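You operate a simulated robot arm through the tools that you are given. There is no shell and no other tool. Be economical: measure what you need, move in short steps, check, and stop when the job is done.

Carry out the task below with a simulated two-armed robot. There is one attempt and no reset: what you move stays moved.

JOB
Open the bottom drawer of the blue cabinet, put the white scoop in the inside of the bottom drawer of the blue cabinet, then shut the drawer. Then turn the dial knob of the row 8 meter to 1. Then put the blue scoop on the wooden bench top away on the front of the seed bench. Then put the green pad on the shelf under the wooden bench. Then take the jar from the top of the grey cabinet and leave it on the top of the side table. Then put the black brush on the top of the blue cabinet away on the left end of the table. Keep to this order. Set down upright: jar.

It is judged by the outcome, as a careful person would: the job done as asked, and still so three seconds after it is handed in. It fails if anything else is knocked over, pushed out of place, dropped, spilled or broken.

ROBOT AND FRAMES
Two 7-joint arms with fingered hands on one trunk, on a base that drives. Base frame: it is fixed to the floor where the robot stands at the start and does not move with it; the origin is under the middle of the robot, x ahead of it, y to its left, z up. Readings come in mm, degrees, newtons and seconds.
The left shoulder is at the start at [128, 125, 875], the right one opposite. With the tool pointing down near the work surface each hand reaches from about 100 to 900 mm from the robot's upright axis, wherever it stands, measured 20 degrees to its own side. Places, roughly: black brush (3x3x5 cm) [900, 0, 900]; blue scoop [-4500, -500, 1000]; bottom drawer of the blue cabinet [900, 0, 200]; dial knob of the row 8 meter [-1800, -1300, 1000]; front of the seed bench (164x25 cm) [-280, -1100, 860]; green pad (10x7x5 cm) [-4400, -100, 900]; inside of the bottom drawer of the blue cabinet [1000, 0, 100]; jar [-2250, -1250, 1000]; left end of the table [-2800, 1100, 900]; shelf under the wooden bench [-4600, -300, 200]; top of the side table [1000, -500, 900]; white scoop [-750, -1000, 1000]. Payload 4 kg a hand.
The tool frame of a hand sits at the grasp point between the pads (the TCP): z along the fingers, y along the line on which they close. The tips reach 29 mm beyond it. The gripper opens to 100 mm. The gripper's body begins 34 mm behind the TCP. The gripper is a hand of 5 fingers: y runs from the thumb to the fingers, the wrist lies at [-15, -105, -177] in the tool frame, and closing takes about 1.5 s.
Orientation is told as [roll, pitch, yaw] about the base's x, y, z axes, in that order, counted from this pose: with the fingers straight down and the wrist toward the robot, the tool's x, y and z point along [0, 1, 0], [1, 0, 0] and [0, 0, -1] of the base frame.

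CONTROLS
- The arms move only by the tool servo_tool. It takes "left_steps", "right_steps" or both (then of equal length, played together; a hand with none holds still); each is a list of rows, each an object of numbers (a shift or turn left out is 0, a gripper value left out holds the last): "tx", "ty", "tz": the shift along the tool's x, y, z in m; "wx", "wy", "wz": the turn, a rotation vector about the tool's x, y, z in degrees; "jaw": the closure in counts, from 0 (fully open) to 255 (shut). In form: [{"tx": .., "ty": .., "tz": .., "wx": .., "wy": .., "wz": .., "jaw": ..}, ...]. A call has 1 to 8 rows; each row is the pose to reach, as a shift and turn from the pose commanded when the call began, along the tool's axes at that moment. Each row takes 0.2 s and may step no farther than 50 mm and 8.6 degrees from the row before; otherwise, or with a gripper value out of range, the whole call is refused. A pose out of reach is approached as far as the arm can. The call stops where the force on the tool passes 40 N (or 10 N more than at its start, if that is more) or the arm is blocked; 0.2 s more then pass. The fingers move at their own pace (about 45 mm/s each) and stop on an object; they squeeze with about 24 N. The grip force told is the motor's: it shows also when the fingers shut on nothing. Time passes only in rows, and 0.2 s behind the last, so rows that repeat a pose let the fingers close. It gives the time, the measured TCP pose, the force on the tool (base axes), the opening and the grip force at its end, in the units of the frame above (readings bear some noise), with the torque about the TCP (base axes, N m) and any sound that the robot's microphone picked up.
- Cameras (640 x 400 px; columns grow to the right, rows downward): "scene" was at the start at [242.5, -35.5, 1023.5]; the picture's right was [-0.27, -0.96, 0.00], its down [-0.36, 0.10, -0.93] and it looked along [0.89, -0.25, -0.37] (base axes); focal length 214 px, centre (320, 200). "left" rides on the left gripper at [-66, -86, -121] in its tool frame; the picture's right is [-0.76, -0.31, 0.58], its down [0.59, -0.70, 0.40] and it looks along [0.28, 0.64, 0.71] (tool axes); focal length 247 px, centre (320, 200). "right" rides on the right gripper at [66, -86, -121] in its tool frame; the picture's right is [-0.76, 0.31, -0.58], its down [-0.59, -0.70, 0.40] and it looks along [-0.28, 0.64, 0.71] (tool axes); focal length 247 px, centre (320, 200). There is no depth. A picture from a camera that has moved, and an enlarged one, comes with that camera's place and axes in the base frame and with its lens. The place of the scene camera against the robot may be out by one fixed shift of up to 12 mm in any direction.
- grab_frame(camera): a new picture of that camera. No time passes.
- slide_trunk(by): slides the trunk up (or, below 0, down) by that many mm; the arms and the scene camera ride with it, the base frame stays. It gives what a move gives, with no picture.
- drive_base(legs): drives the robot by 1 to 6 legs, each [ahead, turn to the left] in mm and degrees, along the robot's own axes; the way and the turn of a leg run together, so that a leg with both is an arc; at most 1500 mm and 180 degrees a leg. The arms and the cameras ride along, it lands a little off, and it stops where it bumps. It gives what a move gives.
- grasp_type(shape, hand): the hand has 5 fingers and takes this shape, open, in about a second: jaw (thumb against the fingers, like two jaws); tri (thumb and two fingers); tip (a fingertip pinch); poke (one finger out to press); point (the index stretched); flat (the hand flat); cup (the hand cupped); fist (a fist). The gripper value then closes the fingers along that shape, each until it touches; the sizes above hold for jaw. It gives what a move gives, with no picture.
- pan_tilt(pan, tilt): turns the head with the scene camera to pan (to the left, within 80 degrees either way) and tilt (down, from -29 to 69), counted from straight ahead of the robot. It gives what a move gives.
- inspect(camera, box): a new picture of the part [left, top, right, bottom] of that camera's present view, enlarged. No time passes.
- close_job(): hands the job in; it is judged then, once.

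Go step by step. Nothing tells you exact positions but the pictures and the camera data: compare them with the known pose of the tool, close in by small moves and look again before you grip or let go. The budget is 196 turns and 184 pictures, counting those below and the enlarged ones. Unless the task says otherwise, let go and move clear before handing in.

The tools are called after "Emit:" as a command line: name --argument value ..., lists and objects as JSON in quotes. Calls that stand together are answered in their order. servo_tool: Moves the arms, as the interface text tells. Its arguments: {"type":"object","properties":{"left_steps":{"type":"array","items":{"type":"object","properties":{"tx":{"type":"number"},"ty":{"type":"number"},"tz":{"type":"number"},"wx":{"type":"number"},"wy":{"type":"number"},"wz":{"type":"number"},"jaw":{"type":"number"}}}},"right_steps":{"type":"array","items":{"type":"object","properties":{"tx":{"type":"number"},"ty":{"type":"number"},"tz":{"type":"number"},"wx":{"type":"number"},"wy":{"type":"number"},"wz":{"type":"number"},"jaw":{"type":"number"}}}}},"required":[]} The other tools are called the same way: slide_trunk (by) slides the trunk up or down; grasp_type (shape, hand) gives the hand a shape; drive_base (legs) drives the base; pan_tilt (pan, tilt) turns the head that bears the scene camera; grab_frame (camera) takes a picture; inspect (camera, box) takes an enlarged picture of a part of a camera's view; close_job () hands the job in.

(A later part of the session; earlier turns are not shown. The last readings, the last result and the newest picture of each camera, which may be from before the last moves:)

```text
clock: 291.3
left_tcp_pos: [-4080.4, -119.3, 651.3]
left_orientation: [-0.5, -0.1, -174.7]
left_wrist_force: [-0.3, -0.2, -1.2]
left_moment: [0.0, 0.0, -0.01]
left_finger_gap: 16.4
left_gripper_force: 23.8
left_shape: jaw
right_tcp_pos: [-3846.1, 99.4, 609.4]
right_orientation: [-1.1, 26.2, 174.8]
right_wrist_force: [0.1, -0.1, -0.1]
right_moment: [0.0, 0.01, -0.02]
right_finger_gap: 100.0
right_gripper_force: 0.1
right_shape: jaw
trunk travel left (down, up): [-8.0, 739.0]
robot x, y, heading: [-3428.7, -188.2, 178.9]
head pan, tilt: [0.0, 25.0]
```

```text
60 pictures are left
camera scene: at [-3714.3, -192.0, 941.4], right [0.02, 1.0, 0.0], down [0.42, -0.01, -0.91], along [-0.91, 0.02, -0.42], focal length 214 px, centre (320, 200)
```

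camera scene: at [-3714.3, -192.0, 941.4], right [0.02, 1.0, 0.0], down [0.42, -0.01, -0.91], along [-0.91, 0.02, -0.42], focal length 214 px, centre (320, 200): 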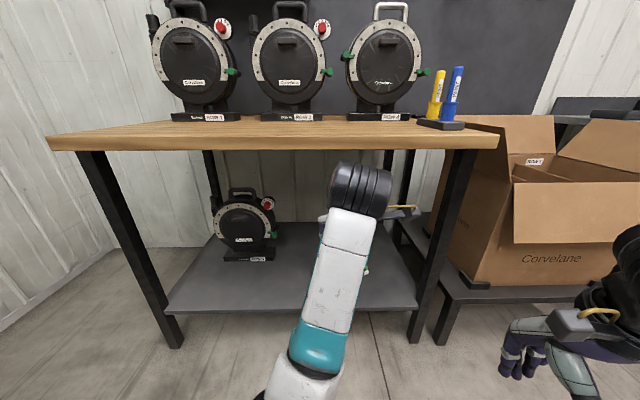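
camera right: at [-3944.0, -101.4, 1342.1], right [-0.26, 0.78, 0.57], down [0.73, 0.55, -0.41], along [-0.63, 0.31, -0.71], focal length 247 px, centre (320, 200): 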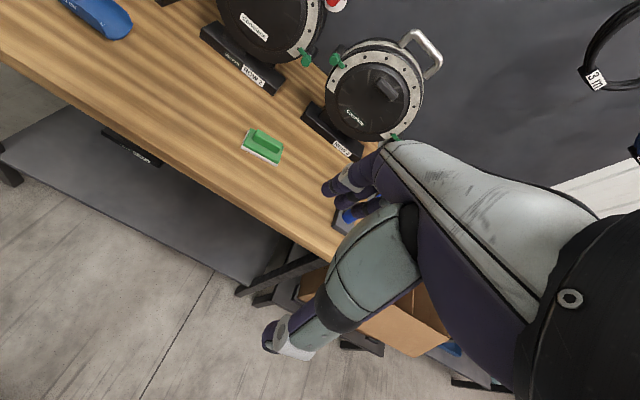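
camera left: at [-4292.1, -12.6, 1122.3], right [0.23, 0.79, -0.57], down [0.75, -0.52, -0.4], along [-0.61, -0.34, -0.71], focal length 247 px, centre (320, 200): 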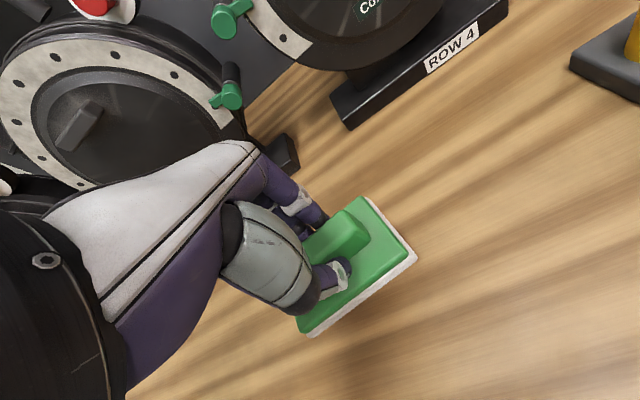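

The shelf is at about z≈187 with its front edge near x≈−4295. I'm lowering the pad in front of the bench to just above shelf height.

Emit:
servo_tool --left_steps '[{"tz": 0.046}, {"tz": 0.092}, {"tz": 0.138}, {"tz": 0.184}, {"tz": 0.23}, {"tz": 0.276}, {"tz": 0.322}, {"tz": 0.36}]' --right_steps '[{"ty": -0.02}, {"ty": -0.04}, {"ty": -0.06}, {"ty": -0.08}, {"ty": -0.08}, {"ty": -0.08}, {"ty": -0.08}, {"ty": -0.08}]'

Emit:
grab_frame --camera "left"

```text
clock: 293.1
left_tcp_pos: [-4081.9, -117.3, 291.8]
left_orientation: [-0.5, -0.2, -174.7]
left_wrist_force: [0.4, 0.8, -0.6]
left_moment: [0.06, 0.0, 0.0]
left_finger_gap: 16.0
left_gripper_force: 23.9
left_shape: jaw
right_tcp_pos: [-3828.2, 118.6, 658.7]
right_orientation: [-1.0, 26.3, 174.8]
right_wrist_force: [0.6, -0.6, -0.4]
right_moment: [0.03, 0.0, 0.0]
right_finger_gap: 99.9
right_gripper_force: 0.1
right_shape: jaw
right hand out of reach, approached as far as the arm can: row 1, 2, 3, 4, 5, 6, 7, 8
trunk travel left (down, up): [-8.0, 739.0]
robot x, y, heading: [-3434.2, -185.7, 178.7]
head pan, tilt: [0.0, 25.0]
```

```text
59 pictures are left
camera left: at [-4003.8, -44.6, 412.9], right [0.23, 0.79, -0.57], down [0.75, -0.52, -0.41], along [-0.62, -0.34, -0.71], focal length 247 px, centre (320, 200)
```

left: 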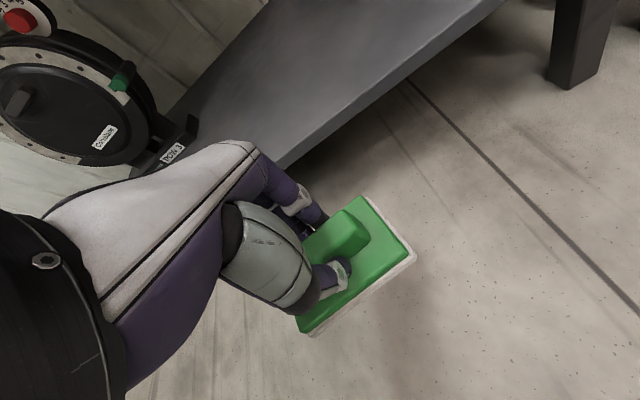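

Emit:
drive_base --legs '[[210, 0]]'

Emit:
servo_tool --left_steps '[{"ty": 0.03}, {"ty": 0.06}, {"ty": 0.07}]'

Emit:
grab_frame --camera "left"

Emit:
grab_frame --camera "scene"

```text
clock: 294.7
left_tcp_pos: [-4296.8, -114.1, 291.8]
left_orientation: [-0.4, -0.2, -174.7]
left_wrist_force: [0.3, -0.2, -0.5]
left_moment: [-0.01, -0.01, 0.02]
left_finger_gap: 16.3
left_gripper_force: 23.7
left_shape: jaw
right_tcp_pos: [-4043.1, 123.7, 659.3]
right_orientation: [-1.0, 26.3, 174.9]
right_wrist_force: [0.9, -0.3, 0.6]
right_moment: [0.01, 0.0, 0.01]
right_finger_gap: 100.2
right_gripper_force: 0.0
right_shape: jaw
trunk travel left (down, up): [-8.0, 739.0]
robot x, y, heading: [-3644.5, -184.9, 179.0]
head pan, tilt: [0.0, 25.0]
```

```text
clock: 295.5
left_tcp_pos: [-4366.3, -119.6, 290.2]
left_orientation: [-0.5, -0.2, -174.6]
left_wrist_force: [-0.7, 0.3, -0.5]
left_moment: [0.03, 0.0, 0.0]
left_finger_gap: 16.0
left_gripper_force: 24.2
left_shape: jaw
right_tcp_pos: [-4042.6, 123.8, 658.2]
right_orientation: [-1.1, 26.2, 174.9]
right_wrist_force: [0.1, 0.0, -0.4]
right_moment: [0.0, 0.04, -0.02]
right_finger_gap: 99.9
right_gripper_force: 0.1
right_shape: jaw
trunk travel left (down, up): [-8.0, 739.0]
robot x, y, heading: [-3644.2, -185.0, 178.7]
head pan, tilt: [0.0, 25.0]
```

```text
58 pictures are left
camera left: at [-4287.1, -46.7, 412.7], right [0.23, 0.79, -0.57], down [0.75, -0.52, -0.4], along [-0.61, -0.34, -0.71], focal length 247 px, centre (320, 200)
```

left: 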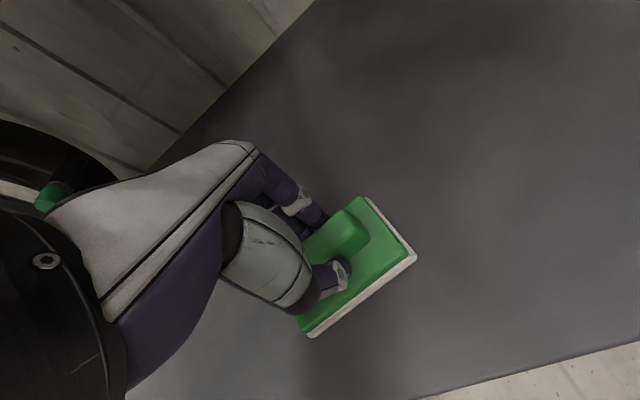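

```text
57 pictures are left
camera scene: at [-3928.3, -188.0, 941.5], right [0.02, 1.0, 0.0], down [0.42, -0.01, -0.91], along [-0.91, 0.02, -0.42], focal length 214 px, centre (320, 200)
```

scene: 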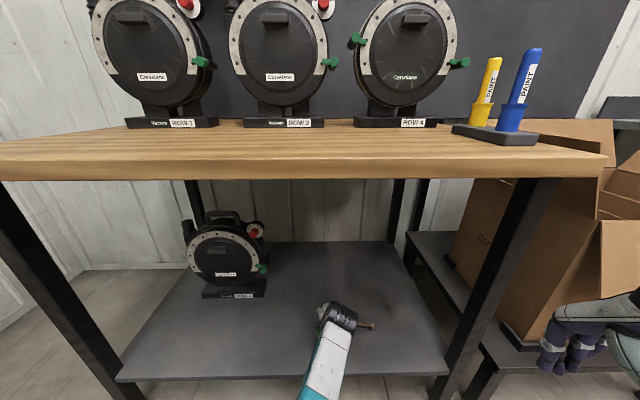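

The pad is over the shelf. Lowering until contact.

Emit:
servo_tool --left_steps '[{"tz": 0.02}, {"tz": 0.035}, {"tz": 0.042}]'

Emit:
inspect --camera "left" --box '[270, 170, 470, 360]'

```text
clock: 296.1
left_tcp_pos: [-4374.8, -117.1, 271.2]
left_orientation: [-1.0, -1.8, -174.8]
left_wrist_force: [2.1, -1.2, 19.9]
left_moment: [-0.04, -0.16, -0.03]
left_finger_gap: 19.5
left_gripper_force: 24.1
left_shape: jaw
right_tcp_pos: [-4041.0, 123.3, 659.8]
right_orientation: [-0.9, 26.1, 174.8]
right_wrist_force: [-0.2, -0.7, -0.3]
right_moment: [0.0, -0.02, -0.01]
right_finger_gap: 99.6
right_gripper_force: 0.0
right_shape: jaw
trunk travel left (down, up): [-8.0, 739.0]
robot x, y, heading: [-3642.3, -183.3, 178.9]
head pan, tilt: [0.0, 25.0]
stopped in row 3 (left hand): the force on the tool passed its limit at 46 N (the readings are from after the stop); the commanded pose is now the measured one
```

```text
2.11 times, centred on (370, 265) of left
camera zoom: at [-4292.1, -44.7, 392.1], right [0.22, 0.79, -0.57], down [0.74, -0.52, -0.43], along [-0.64, -0.33, -0.7], focal length 520 px, centre (215, 63)
```

zoom: 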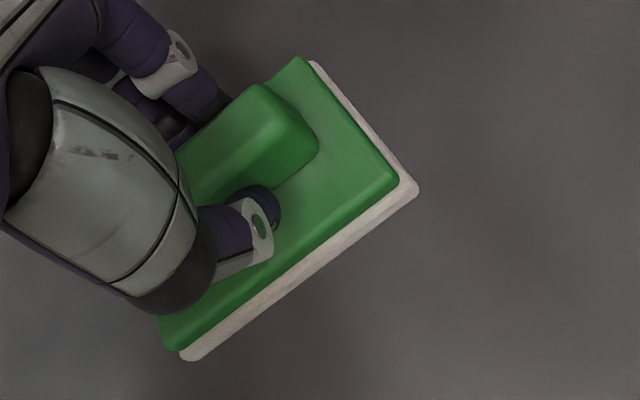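

The pad rests on the shelf. Releasing and withdrawing.

Emit:
servo_tool --left_steps '[{"tz": -0.003, "jaw": 120}, {"tz": -0.003, "jaw": 0}, {"tz": -0.003}, {"tz": -0.003}, {"tz": -0.003}, {"tz": -0.03}, {"tz": -0.07}, {"tz": -0.1}]'

Emit:
servo_tool --left_steps '[{"ty": -0.035}, {"ty": -0.07}]'

Emit:
drive_base --legs '[[-230, 0]]'

Emit:
grab_frame --camera "scene"

```text
clock: 297.9
left_tcp_pos: [-4370.3, -119.5, 366.9]
left_orientation: [-0.8, -1.0, -174.7]
left_wrist_force: [0.4, 0.8, 0.5]
left_moment: [-0.02, 0.01, -0.02]
left_finger_gap: 100.0
left_gripper_force: 0.0
left_shape: jaw
right_tcp_pos: [-4041.9, 124.0, 658.5]
right_orientation: [-1.0, 26.2, 174.9]
right_wrist_force: [-0.4, 0.3, -0.4]
right_moment: [0.01, 0.0, -0.01]
right_finger_gap: 99.8
right_gripper_force: 0.0
right_shape: jaw
trunk travel left (down, up): [-8.0, 739.0]
robot x, y, heading: [-3643.4, -186.8, 179.0]
head pan, tilt: [0.0, 25.0]
```

```text
clock: 298.6
left_tcp_pos: [-4302.0, -112.3, 364.0]
left_orientation: [-0.7, -1.0, -174.6]
left_wrist_force: [0.1, 0.0, 0.8]
left_moment: [-0.01, -0.02, 0.03]
left_finger_gap: 99.9
left_gripper_force: 0.1
left_shape: jaw
right_tcp_pos: [-4042.2, 124.4, 660.1]
right_orientation: [-1.0, 26.1, 174.8]
right_wrist_force: [-0.7, 0.7, 0.4]
right_moment: [-0.02, -0.01, 0.01]
right_finger_gap: 99.8
right_gripper_force: 0.0
right_shape: jaw
trunk travel left (down, up): [-8.0, 739.0]
robot x, y, heading: [-3644.6, -183.3, 179.0]
head pan, tilt: [0.0, 25.0]
```

```text
clock: 300.3
left_tcp_pos: [-4070.4, -118.4, 363.4]
left_orientation: [-0.9, -1.2, -174.5]
left_wrist_force: [-0.5, 0.2, -0.1]
left_moment: [-0.01, 0.02, 0.0]
left_finger_gap: 99.7
left_gripper_force: 0.0
left_shape: jaw
right_tcp_pos: [-3812.7, 118.4, 659.4]
right_orientation: [-1.0, 26.2, 175.0]
right_wrist_force: [0.9, -0.3, -0.6]
right_moment: [0.04, 0.01, 0.02]
right_finger_gap: 99.7
right_gripper_force: 0.0
right_shape: jaw
trunk travel left (down, up): [-8.0, 739.0]
robot x, y, heading: [-3412.2, -188.1, 179.1]
head pan, tilt: [0.0, 25.0]
```

```text
55 pictures are left
camera scene: at [-3697.7, -193.1, 941.5], right [0.02, 1.0, 0.0], down [0.42, -0.01, -0.91], along [-0.91, 0.02, -0.42], focal length 214 px, centre (320, 200)
```

scene: 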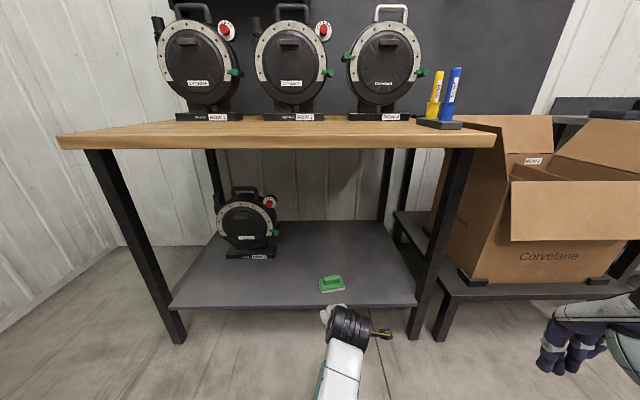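

The pad sits on the shelf. Next is the jar: I'll raise the trunk, bring the left hand up, and reverse along the aisle to the grey cabinet.

Emit:
slide_trunk --by 330

Emit:
servo_tool --left_steps '[{"tz": -0.045, "tx": 0.01}, {"tz": -0.09, "tx": 0.02}, {"tz": -0.135, "tx": 0.03}, {"tz": -0.18, "tx": 0.045}, {"tz": -0.225, "tx": 0.06}, {"tz": -0.27, "tx": 0.075}, {"tz": -0.315, "tx": 0.09}, {"tz": -0.36, "tx": 0.1}]'

Emit:
servo_tool --left_steps '[{"tz": -0.045, "wz": 2}, {"tz": -0.09, "wz": 5}, {"tz": -0.12, "wz": 5}]'

Emit:
drive_base --legs '[[-1110, 0], [0, 91]]'

Emit:
grab_frame --camera "scene"

```text
clock: 303.5
left_tcp_pos: [-4071.9, -118.8, 693.4]
left_orientation: [-0.8, -1.0, -174.5]
left_wrist_force: [-0.2, 0.3, 0.9]
left_moment: [-0.02, 0.01, -0.03]
left_finger_gap: 99.8
left_gripper_force: 0.2
left_shape: jaw
right_tcp_pos: [-3813.1, 118.2, 988.4]
right_orientation: [-1.1, 26.2, 175.0]
right_wrist_force: [0.6, 0.0, 0.3]
right_moment: [-0.01, 0.01, 0.0]
right_finger_gap: 100.0
right_gripper_force: 0.0
right_shape: jaw
trunk travel left (down, up): [-338.0, 409.0]
robot x, y, heading: [-3415.3, -190.0, 178.8]
head pan, tilt: [0.0, 25.0]
```

```text
clock: 305.3
left_tcp_pos: [-4053.0, -218.6, 1052.2]
left_orientation: [-0.8, -1.0, -174.5]
left_wrist_force: [0.0, 0.0, 0.3]
left_moment: [0.02, 0.0, 0.02]
left_finger_gap: 99.9
left_gripper_force: 0.1
left_shape: jaw
right_tcp_pos: [-3812.3, 118.7, 989.5]
right_orientation: [-1.0, 26.3, 175.0]
right_wrist_force: [0.2, 0.7, 0.4]
right_moment: [-0.04, -0.01, 0.01]
right_finger_gap: 99.6
right_gripper_force: 0.1
right_shape: jaw
trunk travel left (down, up): [-338.0, 409.0]
robot x, y, heading: [-3414.8, -185.8, 179.3]
head pan, tilt: [0.0, 25.0]
```

```text
clock: 306.1
left_tcp_pos: [-4049.9, -221.8, 1172.2]
left_orientation: [-0.6, -1.1, -179.6]
left_wrist_force: [-1.1, 0.1, -0.3]
left_moment: [-0.02, 0.02, -0.03]
left_finger_gap: 99.8
left_gripper_force: 0.0
left_shape: jaw
right_tcp_pos: [-3813.6, 118.8, 989.2]
right_orientation: [-1.0, 26.1, 175.1]
right_wrist_force: [-0.1, 0.0, 0.9]
right_moment: [-0.01, -0.01, -0.01]
right_finger_gap: 99.8
right_gripper_force: 0.0
right_shape: jaw
trunk travel left (down, up): [-338.0, 409.0]
robot x, y, heading: [-3412.3, -187.0, 179.0]
head pan, tilt: [0.0, 25.0]
```

```text
clock: 315.7
left_tcp_pos: [-2267.3, -841.3, 1172.3]
left_orientation: [-0.7, -1.2, -89.6]
left_wrist_force: [-0.6, -0.2, 0.3]
left_moment: [0.0, -0.01, -0.01]
left_finger_gap: 99.8
left_gripper_force: 0.0
left_shape: jaw
right_tcp_pos: [-2607.0, -603.7, 989.0]
right_orientation: [-1.1, 26.3, -95.1]
right_wrist_force: [0.2, -0.2, 0.1]
right_moment: [-0.02, 0.02, 0.01]
right_finger_gap: 100.1
right_gripper_force: 0.1
right_shape: jaw
trunk travel left (down, up): [-338.0, 409.0]
robot x, y, heading: [-2300.8, -206.5, -91.5]
head pan, tilt: [0.0, 25.0]
```

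```text
54 pictures are left
camera scene: at [-2306.0, -368.4, 1287.6], right [-1.0, 0.02, 0.0], down [0.01, 0.42, -0.91], along [-0.02, -0.91, -0.42], focal length 214 px, centre (320, 200)
```

scene: 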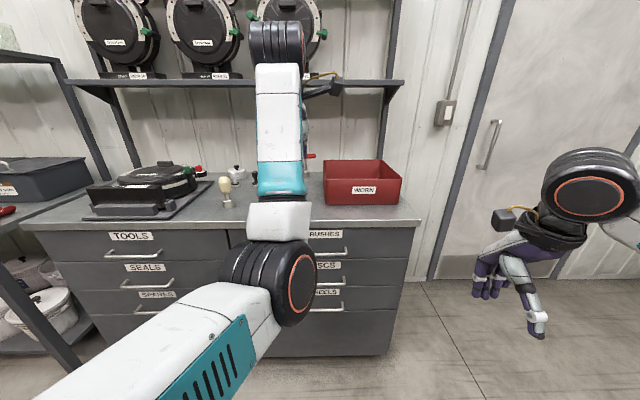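

Emit:
drive_base --legs '[[300, 0]]'

Emit:
servo_tool --left_steps '[{"tx": 0.03}, {"tx": 0.06}, {"tx": 0.09}, {"tx": 0.12, "wx": 1}]'

Emit:
grab_frame --camera "left"

Emit:
grab_frame --camera "scene"

```text
clock: 317.8
left_tcp_pos: [-2274.6, -1147.6, 1172.0]
left_orientation: [-0.8, -1.1, -89.7]
left_wrist_force: [-0.2, -0.4, -0.7]
left_moment: [0.01, -0.02, -0.05]
left_finger_gap: 99.7
left_gripper_force: 0.0
left_shape: jaw
right_tcp_pos: [-2613.3, -910.0, 987.9]
right_orientation: [-1.0, 26.2, -95.1]
right_wrist_force: [-0.2, 0.8, 0.4]
right_moment: [0.04, -0.01, -0.01]
right_finger_gap: 99.9
right_gripper_force: 0.1
right_shape: jaw
trunk travel left (down, up): [-338.0, 409.0]
robot x, y, heading: [-2306.2, -509.3, -91.0]
head pan, tilt: [0.0, 25.0]
```

```text
clock: 318.8
left_tcp_pos: [-2151.9, -1146.6, 1170.7]
left_orientation: [-0.8, -0.2, -89.6]
left_wrist_force: [0.4, -0.1, 0.8]
left_moment: [-0.04, 0.0, 0.0]
left_finger_gap: 99.9
left_gripper_force: 0.0
left_shape: jaw
right_tcp_pos: [-2613.7, -910.0, 988.2]
right_orientation: [-1.1, 26.2, -95.2]
right_wrist_force: [-0.4, 0.1, 0.1]
right_moment: [0.01, 0.01, 0.01]
right_finger_gap: 99.8
right_gripper_force: 0.0
right_shape: jaw
trunk travel left (down, up): [-338.0, 409.0]
robot x, y, heading: [-2306.1, -508.9, -90.9]
head pan, tilt: [0.0, 25.0]
```

```text
53 pictures are left
camera left: at [-2217.8, -1059.6, 1292.6], right [-0.77, 0.3, -0.57], down [0.58, 0.71, -0.41], along [0.28, -0.64, -0.71], focal length 247 px, centre (320, 200)
```

left: 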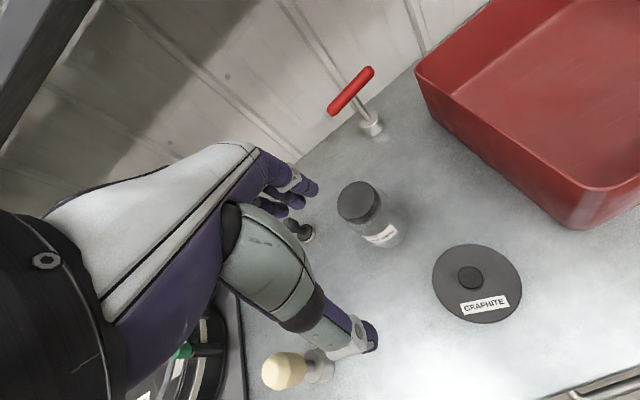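

```text
52 pictures are left
camera scene: at [-2311.4, -673.4, 1287.7], right [-1.0, 0.02, 0.0], down [0.01, 0.42, -0.91], along [-0.02, -0.91, -0.42], focal length 214 px, centre (320, 200)
```

scene: 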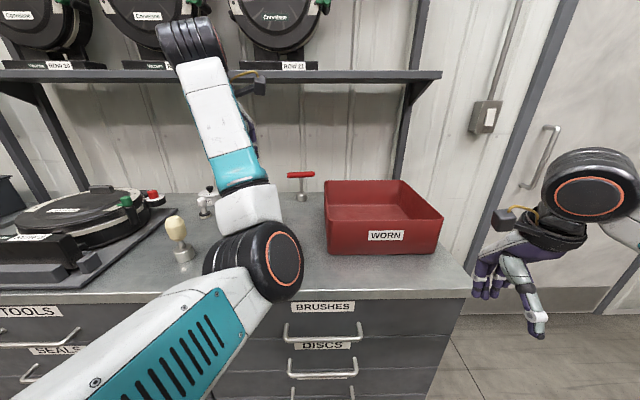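

The jar's lid is at about (−2160, −1268, 1012). I'll move closer and position the open left hand above it.

Emit:
drive_base --legs '[[60, 0]]'

Emit:
servo_tool --left_steps '[{"ty": 0.03, "tx": -0.007}, {"ty": 0.06, "tx": -0.007}, {"ty": 0.06, "tx": -0.007, "tz": 0.04}, {"ty": 0.06, "tx": -0.007, "tz": 0.08}, {"ty": 0.06, "tx": -0.007, "tz": 0.105}]'

Emit:
grab_frame --camera "left"

Emit:
inspect --camera "scene" --box '[180, 110, 340, 260]'

```text
clock: 319.8
left_tcp_pos: [-2154.2, -1205.9, 1171.0]
left_orientation: [-0.8, -0.1, -89.5]
left_wrist_force: [-0.5, 0.5, -0.4]
left_moment: [0.03, 0.0, -0.02]
left_finger_gap: 99.9
left_gripper_force: 0.0
left_shape: jaw
right_tcp_pos: [-2614.9, -969.5, 988.1]
right_orientation: [-1.2, 26.2, -95.1]
right_wrist_force: [0.4, -0.6, 0.5]
right_moment: [0.0, 0.0, 0.01]
right_finger_gap: 100.1
right_gripper_force: 0.1
right_shape: jaw
trunk travel left (down, up): [-338.0, 409.0]
robot x, y, heading: [-2307.6, -571.4, -90.9]
head pan, tilt: [0.0, 25.0]
```

```text
clock: 321.0
left_tcp_pos: [-2164.9, -1267.3, 1064.4]
left_orientation: [-0.7, -0.2, -89.6]
left_wrist_force: [0.2, -1.1, 0.4]
left_moment: [-0.03, -0.02, 0.03]
left_finger_gap: 99.9
left_gripper_force: 0.1
left_shape: jaw
right_tcp_pos: [-2614.1, -968.2, 989.8]
right_orientation: [-1.1, 26.2, -95.1]
right_wrist_force: [0.2, -0.3, 0.7]
right_moment: [0.02, -0.03, 0.01]
right_finger_gap: 99.8
right_gripper_force: 0.0
right_shape: jaw
trunk travel left (down, up): [-338.0, 409.0]
robot x, y, heading: [-2310.8, -570.0, -91.3]
head pan, tilt: [0.0, 25.0]
```

```text
51 pictures are left
camera left: at [-2229.6, -1181.1, 1186.0], right [-0.77, 0.3, -0.57], down [0.58, 0.71, -0.41], along [0.28, -0.64, -0.71], focal length 247 px, centre (320, 200)
```

left: 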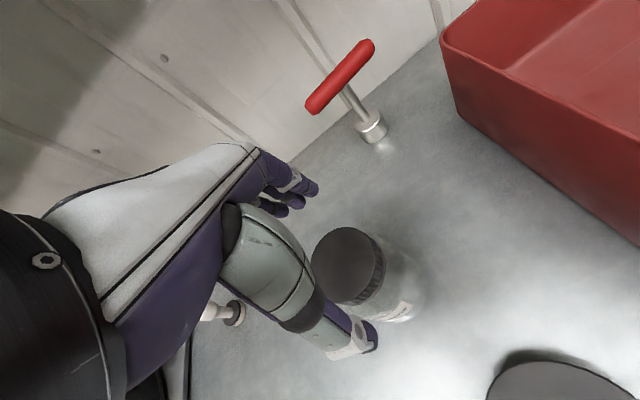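

```text
2.67 times, centred on (260, 185) of scene
camera zoom: at [-2312.8, -733.2, 1287.6], right [-1.0, 0.02, 0.0], down [0.01, 0.42, -0.91], along [-0.02, -0.91, -0.42], focal length 572 px, centre (480, 240)
```

zoom: 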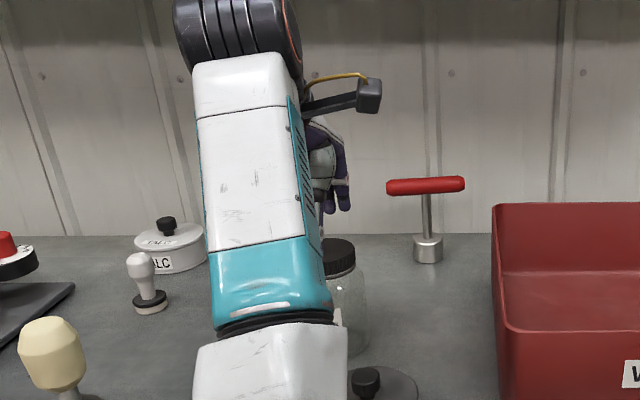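

The lid centre is (−2160, −1265), nearly under the hand. Descending around it and closing.

Emit:
servo_tool --left_steps '[{"tx": 0.005, "ty": -0.002, "tz": 0.02}, {"tx": 0.005, "ty": -0.002, "tz": 0.045}, {"tx": 0.005, "ty": -0.002, "tz": 0.064}]'

Emit:
servo_tool --left_steps '[{"jaw": 255}, {"jaw": 255}, {"jaw": 255}, {"jaw": 255}, {"jaw": 255}, {"jaw": 255}]'

Emit:
grab_frame --camera "left"

```text
clock: 321.8
left_tcp_pos: [-2157.3, -1265.4, 1001.6]
left_orientation: [-0.7, -0.3, -89.6]
left_wrist_force: [0.1, 0.3, 0.1]
left_moment: [-0.01, -0.04, 0.04]
left_finger_gap: 100.0
left_gripper_force: 0.1
left_shape: jaw
right_tcp_pos: [-2615.8, -968.5, 988.3]
right_orientation: [-1.1, 26.2, -95.1]
right_wrist_force: [-0.2, -0.6, 0.1]
right_moment: [0.0, -0.01, 0.01]
right_finger_gap: 99.8
right_gripper_force: 0.0
right_shape: jaw
trunk travel left (down, up): [-338.0, 409.0]
robot x, y, heading: [-2310.5, -569.2, -91.3]
head pan, tilt: [0.0, 25.0]
```

```text
clock: 323.2
left_tcp_pos: [-2157.1, -1264.2, 1002.4]
left_orientation: [-0.8, -0.2, -89.6]
left_wrist_force: [-0.8, 0.3, 0.4]
left_moment: [0.06, -0.02, 0.0]
left_finger_gap: 66.9
left_gripper_force: 24.5
left_shape: jaw
right_tcp_pos: [-2614.0, -969.2, 988.8]
right_orientation: [-1.1, 26.3, -95.1]
right_wrist_force: [-0.2, -0.2, -0.1]
right_moment: [0.03, 0.0, 0.01]
right_finger_gap: 99.6
right_gripper_force: 0.1
right_shape: jaw
trunk travel left (down, up): [-338.0, 409.0]
robot x, y, heading: [-2310.5, -569.0, -91.0]
head pan, tilt: [0.0, 25.0]
```

```text
49 pictures are left
camera left: at [-2223.4, -1178.6, 1123.3], right [-0.77, 0.3, -0.57], down [0.58, 0.71, -0.41], along [0.28, -0.64, -0.71], focal length 247 px, centre (320, 200)
```

left: 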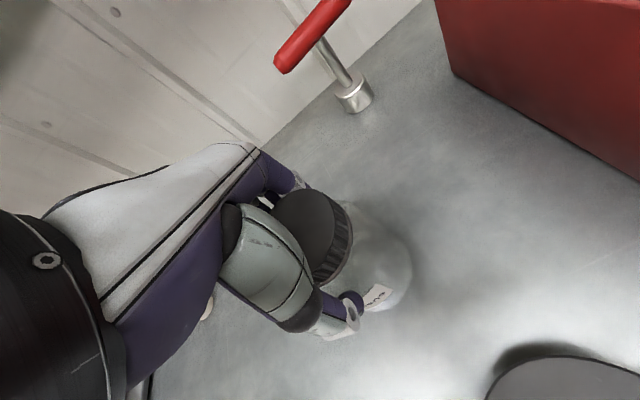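

The jar is gripped (67 mm). Lifting straight up to test.

Emit:
servo_tool --left_steps '[{"tz": -0.015}, {"tz": -0.04}, {"tz": -0.08}, {"tz": -0.12}]'

Emit:
grab_frame --camera "left"

```text
clock: 324.2
left_tcp_pos: [-2156.3, -1263.7, 1124.6]
left_orientation: [-0.7, -0.1, -89.6]
left_wrist_force: [-0.3, 1.0, -0.1]
left_moment: [0.02, -0.01, 0.0]
left_finger_gap: 66.9
left_gripper_force: 24.0
left_shape: jaw
right_tcp_pos: [-2615.4, -968.5, 988.5]
right_orientation: [-1.0, 26.2, -95.1]
right_wrist_force: [0.5, -0.3, -0.5]
right_moment: [0.01, -0.02, 0.0]
right_finger_gap: 99.8
right_gripper_force: 0.1
right_shape: jaw
trunk travel left (down, up): [-338.0, 409.0]
robot x, y, heading: [-2305.7, -570.8, -91.0]
head pan, tilt: [0.0, 25.0]
```

```text
48 pictures are left
camera left: at [-2222.2, -1176.7, 1244.9], right [-0.77, 0.3, -0.57], down [0.58, 0.71, -0.41], along [0.28, -0.64, -0.71], focal length 247 px, centre (320, 200)
```

left: 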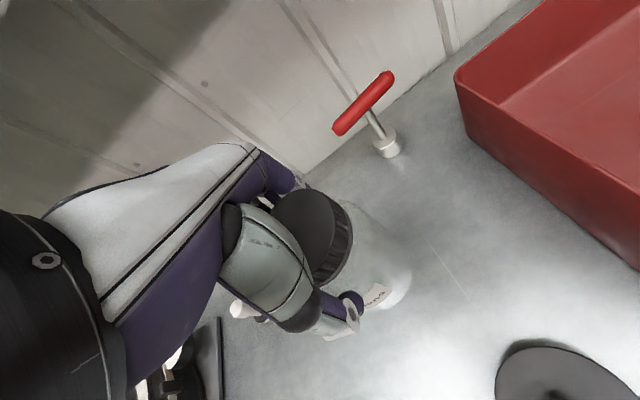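

The jar is secure and upright. I'm backing off and driving to the side table.

Emit:
drive_base --legs '[[-290, 0], [0, 90]]'

Emit:
drive_base --legs '[[1250, 0], [1050, 0]]'

Emit:
pan_tilt --pan -15 --tilt 30

Emit:
grab_frame --camera "scene"

```text
clock: 330.1
left_tcp_pos: [-1609.7, -126.4, 1121.4]
left_orientation: [-0.6, -0.2, 0.4]
left_wrist_force: [-0.5, 0.5, -0.7]
left_moment: [-0.03, 0.02, -0.02]
left_finger_gap: 67.0
left_gripper_force: 24.3
left_shape: jaw
right_tcp_pos: [-1903.9, -584.7, 988.0]
right_orientation: [-1.2, 26.2, -5.0]
right_wrist_force: [-0.1, 0.7, -0.7]
right_moment: [-0.01, 0.03, 0.0]
right_finger_gap: 99.7
right_gripper_force: 0.1
right_shape: jaw
trunk travel left (down, up): [-338.0, 409.0]
robot x, y, heading: [-2303.8, -278.3, -0.9]
head pan, tilt: [0.0, 25.0]
```

```text
clock: 341.2
left_tcp_pos: [644.4, -158.0, 1123.3]
left_orientation: [-0.7, -0.2, 0.3]
left_wrist_force: [1.1, -0.5, -0.5]
left_moment: [0.02, -0.03, -0.01]
left_finger_gap: 66.6
left_gripper_force: 23.7
left_shape: jaw
right_tcp_pos: [350.5, -615.0, 988.9]
right_orientation: [-1.0, 26.3, -5.1]
right_wrist_force: [0.2, 0.1, 0.2]
right_moment: [0.0, 0.01, 0.0]
right_finger_gap: 99.8
right_gripper_force: 0.0
right_shape: jaw
trunk travel left (down, up): [-338.0, 409.0]
robot x, y, heading: [-47.0, -308.4, -0.9]
head pan, tilt: [0.0, 25.0]
```

```text
clock: 342.0
left_tcp_pos: [643.6, -157.8, 1122.8]
left_orientation: [-0.7, -0.2, 0.3]
left_wrist_force: [-0.4, -0.3, 0.0]
left_moment: [0.0, 0.01, -0.03]
left_finger_gap: 66.8
left_gripper_force: 24.0
left_shape: jaw
right_tcp_pos: [349.6, -616.5, 989.5]
right_orientation: [-1.1, 26.3, -5.1]
right_wrist_force: [0.1, 0.3, -0.2]
right_moment: [0.03, -0.01, -0.03]
right_finger_gap: 100.0
right_gripper_force: 0.1
right_shape: jaw
trunk travel left (down, up): [-338.0, 409.0]
robot x, y, heading: [-49.2, -310.2, -0.8]
head pan, tilt: [-15.0, 30.0]
```

```text
47 pictures are left
camera scene: at [96.6, -345.3, 1279.7], right [-0.28, -0.96, 0.0], down [-0.48, 0.14, -0.87], along [0.83, -0.24, -0.5], focal length 214 px, centre (320, 200)
```

scene: 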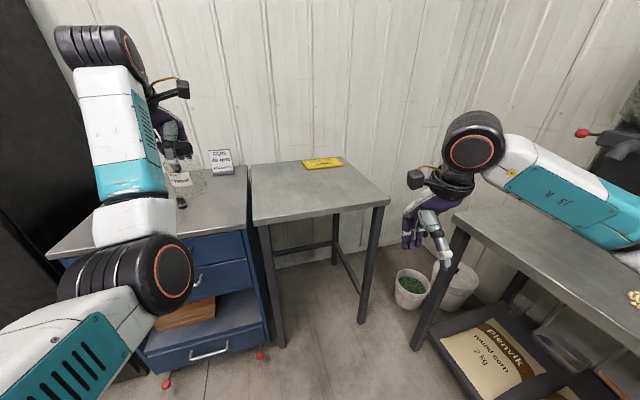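

The side table spans about x 690–1240, y −795…−296. I'll angle slightly right, move in, and hold the jar above its front part.

Emit:
drive_base --legs '[[0, -16], [160, 0]]'

Emit:
servo_tool --left_steps '[{"tx": -0.03}, {"tx": -0.06, "tz": 0.03}, {"tx": -0.07, "tz": 0.07}, {"tx": -0.07, "tz": 0.1}]'

Emit:
grab_frame --camera "left"

Emit:
grab_frame --camera "scene"

```text
clock: 344.4
left_tcp_pos: [811.1, -399.6, 1121.8]
left_orientation: [-0.7, -0.1, -15.6]
left_wrist_force: [-0.4, 0.1, -0.6]
left_moment: [0.03, 0.01, -0.03]
left_finger_gap: 67.0
left_gripper_force: 23.6
left_shape: jaw
right_tcp_pos: [403.6, -759.8, 988.3]
right_orientation: [-1.1, 26.2, -20.9]
right_wrist_force: [0.9, 0.4, 0.4]
right_moment: [0.01, 0.0, -0.01]
right_finger_gap: 99.8
right_gripper_force: 0.1
right_shape: jaw
trunk travel left (down, up): [-338.0, 409.0]
robot x, y, heading: [103.9, -356.9, -16.9]
head pan, tilt: [-15.0, 30.0]
```

```text
clock: 345.4
left_tcp_pos: [792.8, -467.5, 1023.3]
left_orientation: [-0.8, -0.2, -15.5]
left_wrist_force: [-0.8, 1.1, -0.2]
left_moment: [0.0, 0.0, 0.0]
left_finger_gap: 66.9
left_gripper_force: 24.1
left_shape: jaw
right_tcp_pos: [402.2, -759.3, 988.3]
right_orientation: [-1.1, 26.2, -21.0]
right_wrist_force: [0.4, -0.4, -0.1]
right_moment: [0.02, 0.02, -0.05]
right_finger_gap: 100.0
right_gripper_force: 0.1
right_shape: jaw
trunk travel left (down, up): [-338.0, 409.0]
robot x, y, heading: [100.6, -353.6, -17.2]
head pan, tilt: [-15.0, 30.0]
```

```text
46 pictures are left
camera left: at [691.6, -506.2, 1144.2], right [-0.5, -0.65, -0.57], down [-0.52, 0.75, -0.41], along [0.69, 0.09, -0.71], focal length 247 px, centre (320, 200)
```

left: 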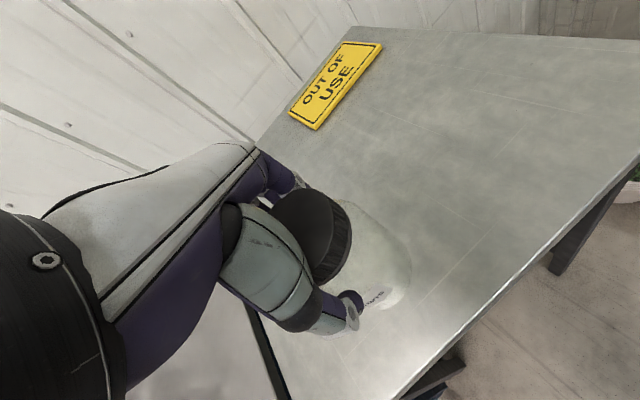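

```text
45 pictures are left
camera scene: at [236.1, -431.1, 1279.6], right [-0.53, -0.85, 0.0], down [-0.42, 0.26, -0.87], along [0.73, -0.46, -0.5], focal length 214 px, centre (320, 200)
```

scene: 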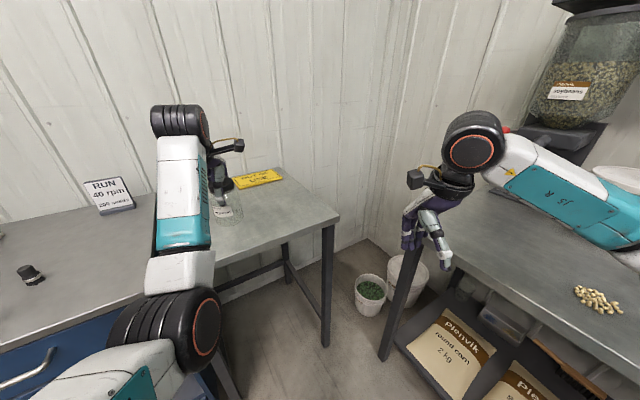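

Emit:
servo_tool --left_steps '[{"tz": 0.02}, {"tz": 0.035}, {"tz": 0.045}, {"tz": 0.052}, {"tz": 0.057}]'

Emit:
inspect --camera "scene" --box '[180, 160, 300, 260]'

```text
clock: 346.6
left_tcp_pos: [792.7, -468.6, 966.3]
left_orientation: [-0.7, -0.2, -15.6]
left_wrist_force: [0.8, 0.4, -0.5]
left_moment: [0.0, 0.01, 0.0]
left_finger_gap: 66.8
left_gripper_force: 23.7
left_shape: jaw
right_tcp_pos: [403.1, -760.2, 989.5]
right_orientation: [-1.0, 26.3, -21.1]
right_wrist_force: [0.0, -0.9, 0.2]
right_moment: [0.0, 0.03, 0.0]
right_finger_gap: 99.8
right_gripper_force: 0.0
right_shape: jaw
trunk travel left (down, up): [-338.0, 409.0]
robot x, y, heading: [104.1, -358.5, -16.9]
head pan, tilt: [-15.0, 30.0]
```

```text
4.00 times, centred on (240, 210) of scene
camera zoom: at [235.9, -431.2, 1279.7], right [-0.53, -0.85, 0.0], down [-0.42, 0.26, -0.87], along [0.73, -0.46, -0.5], focal length 858 px, centre (640, 160)
```

zoom: 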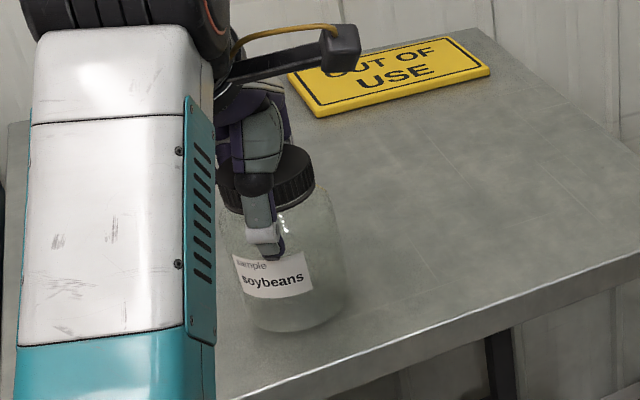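

Emit:
servo_tool --left_steps '[{"tz": 0.004}, {"tz": 0.008}]'

Emit:
servo_tool --left_steps '[{"tz": 0.003}, {"tz": 0.006}]'

Emit:
servo_tool --left_steps '[{"tz": 0.003}, {"tz": 0.006}]'

```text
clock: 347.1
left_tcp_pos: [791.3, -469.2, 962.2]
left_orientation: [-0.7, -0.5, -15.6]
left_wrist_force: [0.3, -0.5, 8.4]
left_moment: [0.04, 0.15, 0.01]
left_finger_gap: 66.9
left_gripper_force: 23.9
left_shape: jaw
right_tcp_pos: [401.0, -760.2, 988.9]
right_orientation: [-1.0, 26.1, -21.0]
right_wrist_force: [-0.2, 0.6, -1.5]
right_moment: [-0.01, 0.03, -0.01]
right_finger_gap: 99.7
right_gripper_force: 0.0
right_shape: jaw
trunk travel left (down, up): [-338.0, 409.0]
robot x, y, heading: [104.0, -353.8, -17.2]
head pan, tilt: [-15.0, 30.0]
```

```text
clock: 347.8
left_tcp_pos: [791.1, -471.0, 958.4]
left_orientation: [-0.7, -0.9, -15.6]
left_wrist_force: [3.8, -1.2, 30.8]
left_moment: [0.16, 0.29, 0.0]
left_finger_gap: 67.8
left_gripper_force: 23.3
left_shape: jaw
right_tcp_pos: [401.5, -761.0, 989.9]
right_orientation: [-0.9, 26.0, -21.0]
right_wrist_force: [-0.2, -0.4, -0.5]
right_moment: [0.0, 0.0, 0.01]
right_finger_gap: 99.9
right_gripper_force: 0.0
right_shape: jaw
trunk travel left (down, up): [-338.0, 409.0]
robot x, y, heading: [100.8, -351.0, -16.9]
head pan, tilt: [-15.0, 30.0]
```

```text
clock: 348.4
left_tcp_pos: [792.8, -470.7, 958.9]
left_orientation: [-0.9, -1.6, -15.6]
left_wrist_force: [-3.3, -0.4, 17.1]
left_moment: [0.23, 0.67, 0.04]
left_finger_gap: 66.7
left_gripper_force: 24.0
left_shape: jaw
right_tcp_pos: [401.9, -759.0, 989.5]
right_orientation: [-1.0, 26.1, -21.0]
right_wrist_force: [0.3, 0.1, 0.3]
right_moment: [0.01, 0.01, -0.02]
right_finger_gap: 99.6
right_gripper_force: 0.1
right_shape: jaw
trunk travel left (down, up): [-338.0, 409.0]
robot x, y, heading: [104.3, -353.0, -17.0]
head pan, tilt: [-15.0, 30.0]
stopped in row 2 (left hand): the force on the tool passed its limit at 42 N (the readings are from after the stop); the commanded pose is now the measured one
```

Contact: the jar stands on the table. I'll relieve the load, open, and lift away straight up.

Emit:
servo_tool --left_steps '[{"tz": -0.003}, {"tz": -0.004, "jaw": 150}, {"tz": -0.004, "jaw": 0}, {"tz": -0.004}, {"tz": -0.004}, {"tz": -0.004}]'

Emit:
servo_tool --left_steps '[{"tz": -0.03}, {"tz": -0.07}, {"tz": -0.115}, {"tz": -0.16}]'

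Emit:
grab_frame --camera "scene"

Emit:
grab_frame --camera "left"

```text
clock: 349.8
left_tcp_pos: [794.9, -470.3, 959.2]
left_orientation: [-0.7, -1.1, -15.5]
left_wrist_force: [0.0, 0.4, -0.6]
left_moment: [-0.01, 0.03, 0.02]
left_finger_gap: 99.3
left_gripper_force: 0.1
left_shape: jaw
right_tcp_pos: [401.6, -759.2, 988.8]
right_orientation: [-1.0, 26.3, -21.0]
right_wrist_force: [-0.2, 0.2, 0.4]
right_moment: [-0.02, -0.01, -0.02]
right_finger_gap: 99.9
right_gripper_force: 0.0
right_shape: jaw
trunk travel left (down, up): [-338.0, 409.0]
robot x, y, heading: [103.3, -353.8, -17.0]
head pan, tilt: [-15.0, 30.0]
```

```text
clock: 350.8
left_tcp_pos: [789.3, -467.8, 1117.6]
left_orientation: [-0.7, -1.2, -15.5]
left_wrist_force: [0.6, 0.4, -0.5]
left_moment: [0.01, 0.03, -0.03]
left_finger_gap: 100.0
left_gripper_force: 0.1
left_shape: jaw
right_tcp_pos: [401.7, -758.8, 990.0]
right_orientation: [-1.0, 26.1, -21.0]
right_wrist_force: [-0.6, 0.3, -0.2]
right_moment: [0.0, 0.02, 0.01]
right_finger_gap: 100.0
right_gripper_force: 0.0
right_shape: jaw
trunk travel left (down, up): [-338.0, 409.0]
robot x, y, heading: [105.1, -356.6, -17.1]
head pan, tilt: [-15.0, 30.0]
```

```text
43 pictures are left
camera scene: at [235.4, -431.1, 1279.8], right [-0.53, -0.85, 0.0], down [-0.42, 0.26, -0.87], along [0.73, -0.46, -0.5], focal length 214 px, centre (320, 200)
```

scene: 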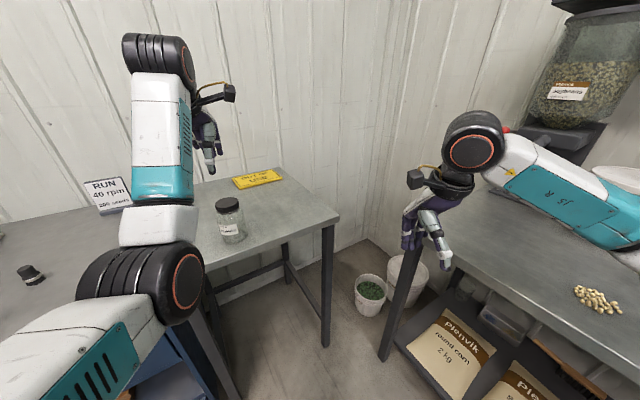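

```text
42 pictures are left
camera left: at [686.8, -505.8, 1237.8], right [-0.49, -0.66, -0.57], down [-0.51, 0.75, -0.42], along [0.71, 0.09, -0.7], focal length 247 px, centre (320, 200)
```

left: 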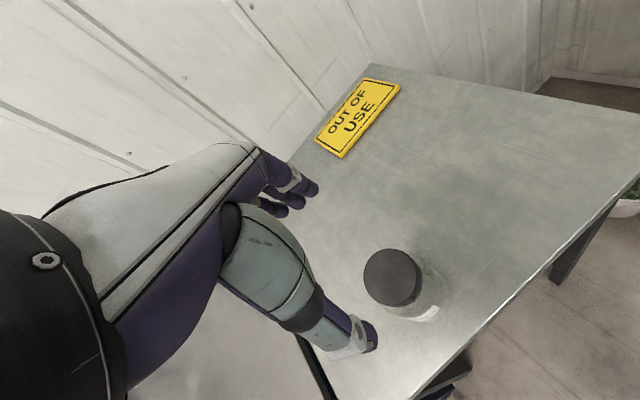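

The jar stands upright on the side table. Last is the black brush on the blue cabinet near (886, −40): repositioning in front of it.

Emit:
drive_base --legs '[[-250, 0], [0, 47], [260, 0], [0, -30]]'

Emit:
pan_tilt --pan 0 --tilt 35

Emit:
grab_frame --camera "left"

Emit:
grab_frame --camera "scene"

```text
clock: 357.8
left_tcp_pos: [776.5, -48.9, 1116.7]
left_orientation: [-0.7, -1.2, 2.1]
left_wrist_force: [0.7, 0.0, 0.3]
left_moment: [0.01, -0.05, -0.01]
left_finger_gap: 100.0
left_gripper_force: 0.1
left_shape: jaw
right_tcp_pos: [494.8, -443.4, 988.6]
right_orientation: [-0.9, 26.2, -3.3]
right_wrist_force: [0.4, -0.3, 0.3]
right_moment: [-0.01, -0.03, 0.0]
right_finger_gap: 99.9
right_gripper_force: 0.0
right_shape: jaw
trunk travel left (down, up): [-338.0, 409.0]
robot x, y, heading: [87.9, -149.5, 0.7]
head pan, tilt: [-15.0, 30.0]
```

```text
clock: 358.6
left_tcp_pos: [776.1, -49.2, 1116.9]
left_orientation: [-0.9, -1.2, 2.1]
left_wrist_force: [0.6, 1.4, -0.1]
left_moment: [0.0, -0.02, 0.01]
left_finger_gap: 99.8
left_gripper_force: 0.0
left_shape: jaw
right_tcp_pos: [494.4, -444.9, 988.7]
right_orientation: [-1.1, 26.3, -3.3]
right_wrist_force: [0.3, 0.2, 0.0]
right_moment: [0.01, -0.02, 0.02]
right_finger_gap: 99.9
right_gripper_force: 0.0
right_shape: jaw
trunk travel left (down, up): [-338.0, 409.0]
robot x, y, heading: [85.7, -146.3, 0.7]
head pan, tilt: [0.0, 35.0]
```

```text
41 pictures are left
camera left: at [689.2, -115.3, 1237.2], right [-0.27, -0.78, -0.57], down [-0.72, 0.56, -0.42], along [0.65, 0.3, -0.7], focal length 247 px, centre (320, 200)
```

left: 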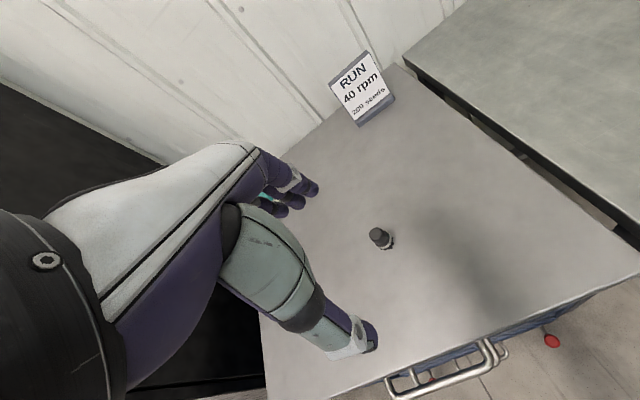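

```text
40 pictures are left
camera scene: at [233.6, -158.5, 1271.9], right [0.01, -1.0, 0.0], down [-0.57, -0.01, -0.82], along [0.82, 0.01, -0.57], focal length 214 px, centre (320, 200)
```

scene: 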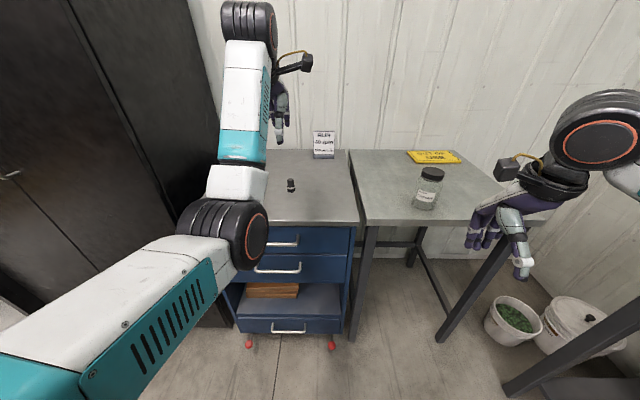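

Emit:
inspect --camera "left" --box '[350, 205, 420, 265]'

```text
6.67 times, centred on (385, 235) of left
camera zoom: at [689.2, -115.3, 1237.2], right [-0.27, -0.78, -0.57], down [-0.72, 0.56, -0.42], along [0.65, 0.3, -0.7], focal length 1646 px, centre (-113, -33)
```

zoom: 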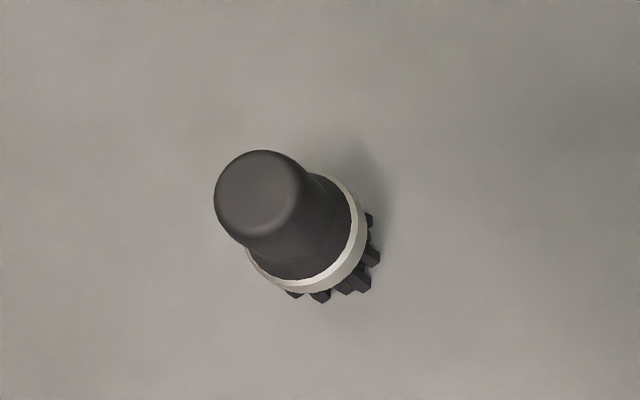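

The brush stands at about (868, −41). Moving the open left hand above it.

Emit:
servo_tool --left_steps '[{"ty": 0.03, "tx": 0.002, "tz": 0.03}, {"ty": 0.06, "tx": 0.004, "tz": 0.065}, {"ty": 0.08, "tx": 0.005, "tz": 0.105}, {"ty": 0.089, "tx": 0.005, "tz": 0.15}]'

Emit:
grab_frame --camera "left"

```text
clock: 359.6
left_tcp_pos: [866.5, -42.5, 968.7]
left_orientation: [-0.8, -1.2, 2.1]
left_wrist_force: [0.9, -0.8, -0.1]
left_moment: [0.02, -0.01, -0.01]
left_finger_gap: 99.9
left_gripper_force: 0.1
left_shape: jaw
right_tcp_pos: [495.0, -443.1, 988.8]
right_orientation: [-1.1, 26.2, -3.3]
right_wrist_force: [0.7, -0.5, 0.7]
right_moment: [0.0, 0.04, -0.01]
right_finger_gap: 99.8
right_gripper_force: 0.1
right_shape: jaw
trunk travel left (down, up): [-338.0, 409.0]
robot x, y, heading: [89.5, -149.9, 0.6]
head pan, tilt: [0.0, 35.0]
```

```text
38 pictures are left
camera left: at [780.1, -109.0, 1089.3], right [-0.27, -0.78, -0.57], down [-0.72, 0.56, -0.42], along [0.65, 0.3, -0.7], focal length 247 px, centre (320, 200)
```

left: 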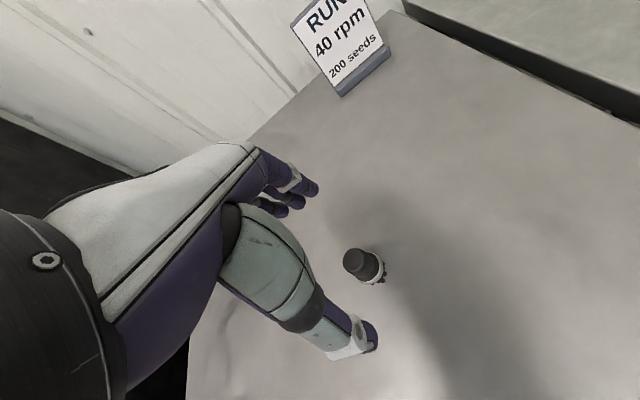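

The refined brush top is about (875, −39, 896). Descending around it and closing.

Emit:
servo_tool --left_steps '[{"ty": 0.008, "tx": 0.003, "tz": 0.03}, {"ty": 0.008, "tx": 0.003, "tz": 0.055}, {"ty": 0.007, "tx": 0.003, "tz": 0.07}]'

Emit:
servo_tool --left_steps '[{"jaw": 255}, {"jaw": 255}, {"jaw": 255}, {"jaw": 255}, {"jaw": 255}, {"jaw": 255}, {"jaw": 255}]'

Emit:
grab_frame --camera "left"

```text
clock: 360.4
left_tcp_pos: [874.7, -39.7, 898.5]
left_orientation: [-0.8, -1.2, 2.2]
left_wrist_force: [0.9, -0.3, 0.1]
left_moment: [0.0, 0.01, -0.03]
left_finger_gap: 99.7
left_gripper_force: 0.1
left_shape: jaw
right_tcp_pos: [495.1, -442.7, 989.0]
right_orientation: [-1.0, 26.2, -3.3]
right_wrist_force: [0.8, 0.2, 0.2]
right_moment: [-0.03, 0.01, 0.0]
right_finger_gap: 99.8
right_gripper_force: 0.1
right_shape: jaw
trunk travel left (down, up): [-338.0, 409.0]
robot x, y, heading: [87.5, -152.2, 0.8]
head pan, tilt: [0.0, 35.0]
```

```text
clock: 362.0
left_tcp_pos: [875.4, -40.2, 898.4]
left_orientation: [-0.8, -1.2, 2.2]
left_wrist_force: [-0.7, 0.1, 0.1]
left_moment: [0.01, -0.02, 0.01]
left_finger_gap: 21.7
left_gripper_force: 23.7
left_shape: jaw
right_tcp_pos: [494.7, -445.0, 990.3]
right_orientation: [-1.0, 26.2, -3.4]
right_wrist_force: [-0.4, -0.7, 0.4]
right_moment: [-0.03, 0.03, 0.0]
right_finger_gap: 100.1
right_gripper_force: 0.0
right_shape: jaw
trunk travel left (down, up): [-338.0, 409.0]
robot x, y, heading: [89.2, -149.1, 0.6]
head pan, tilt: [0.0, 35.0]
```

```text
37 pictures are left
camera left: at [788.5, -106.2, 1018.9], right [-0.27, -0.78, -0.57], down [-0.72, 0.56, -0.42], along [0.65, 0.3, -0.7], focal length 247 px, centre (320, 200)
```

left: 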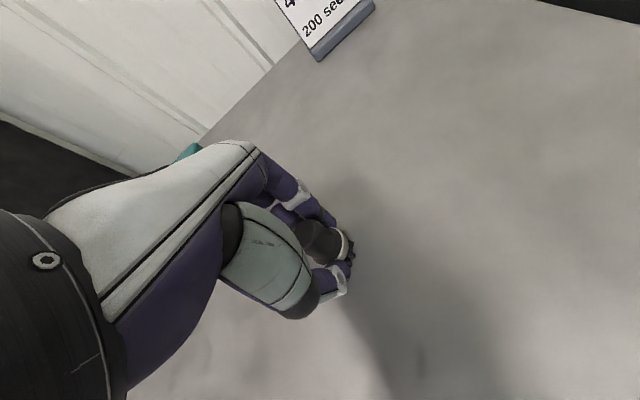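

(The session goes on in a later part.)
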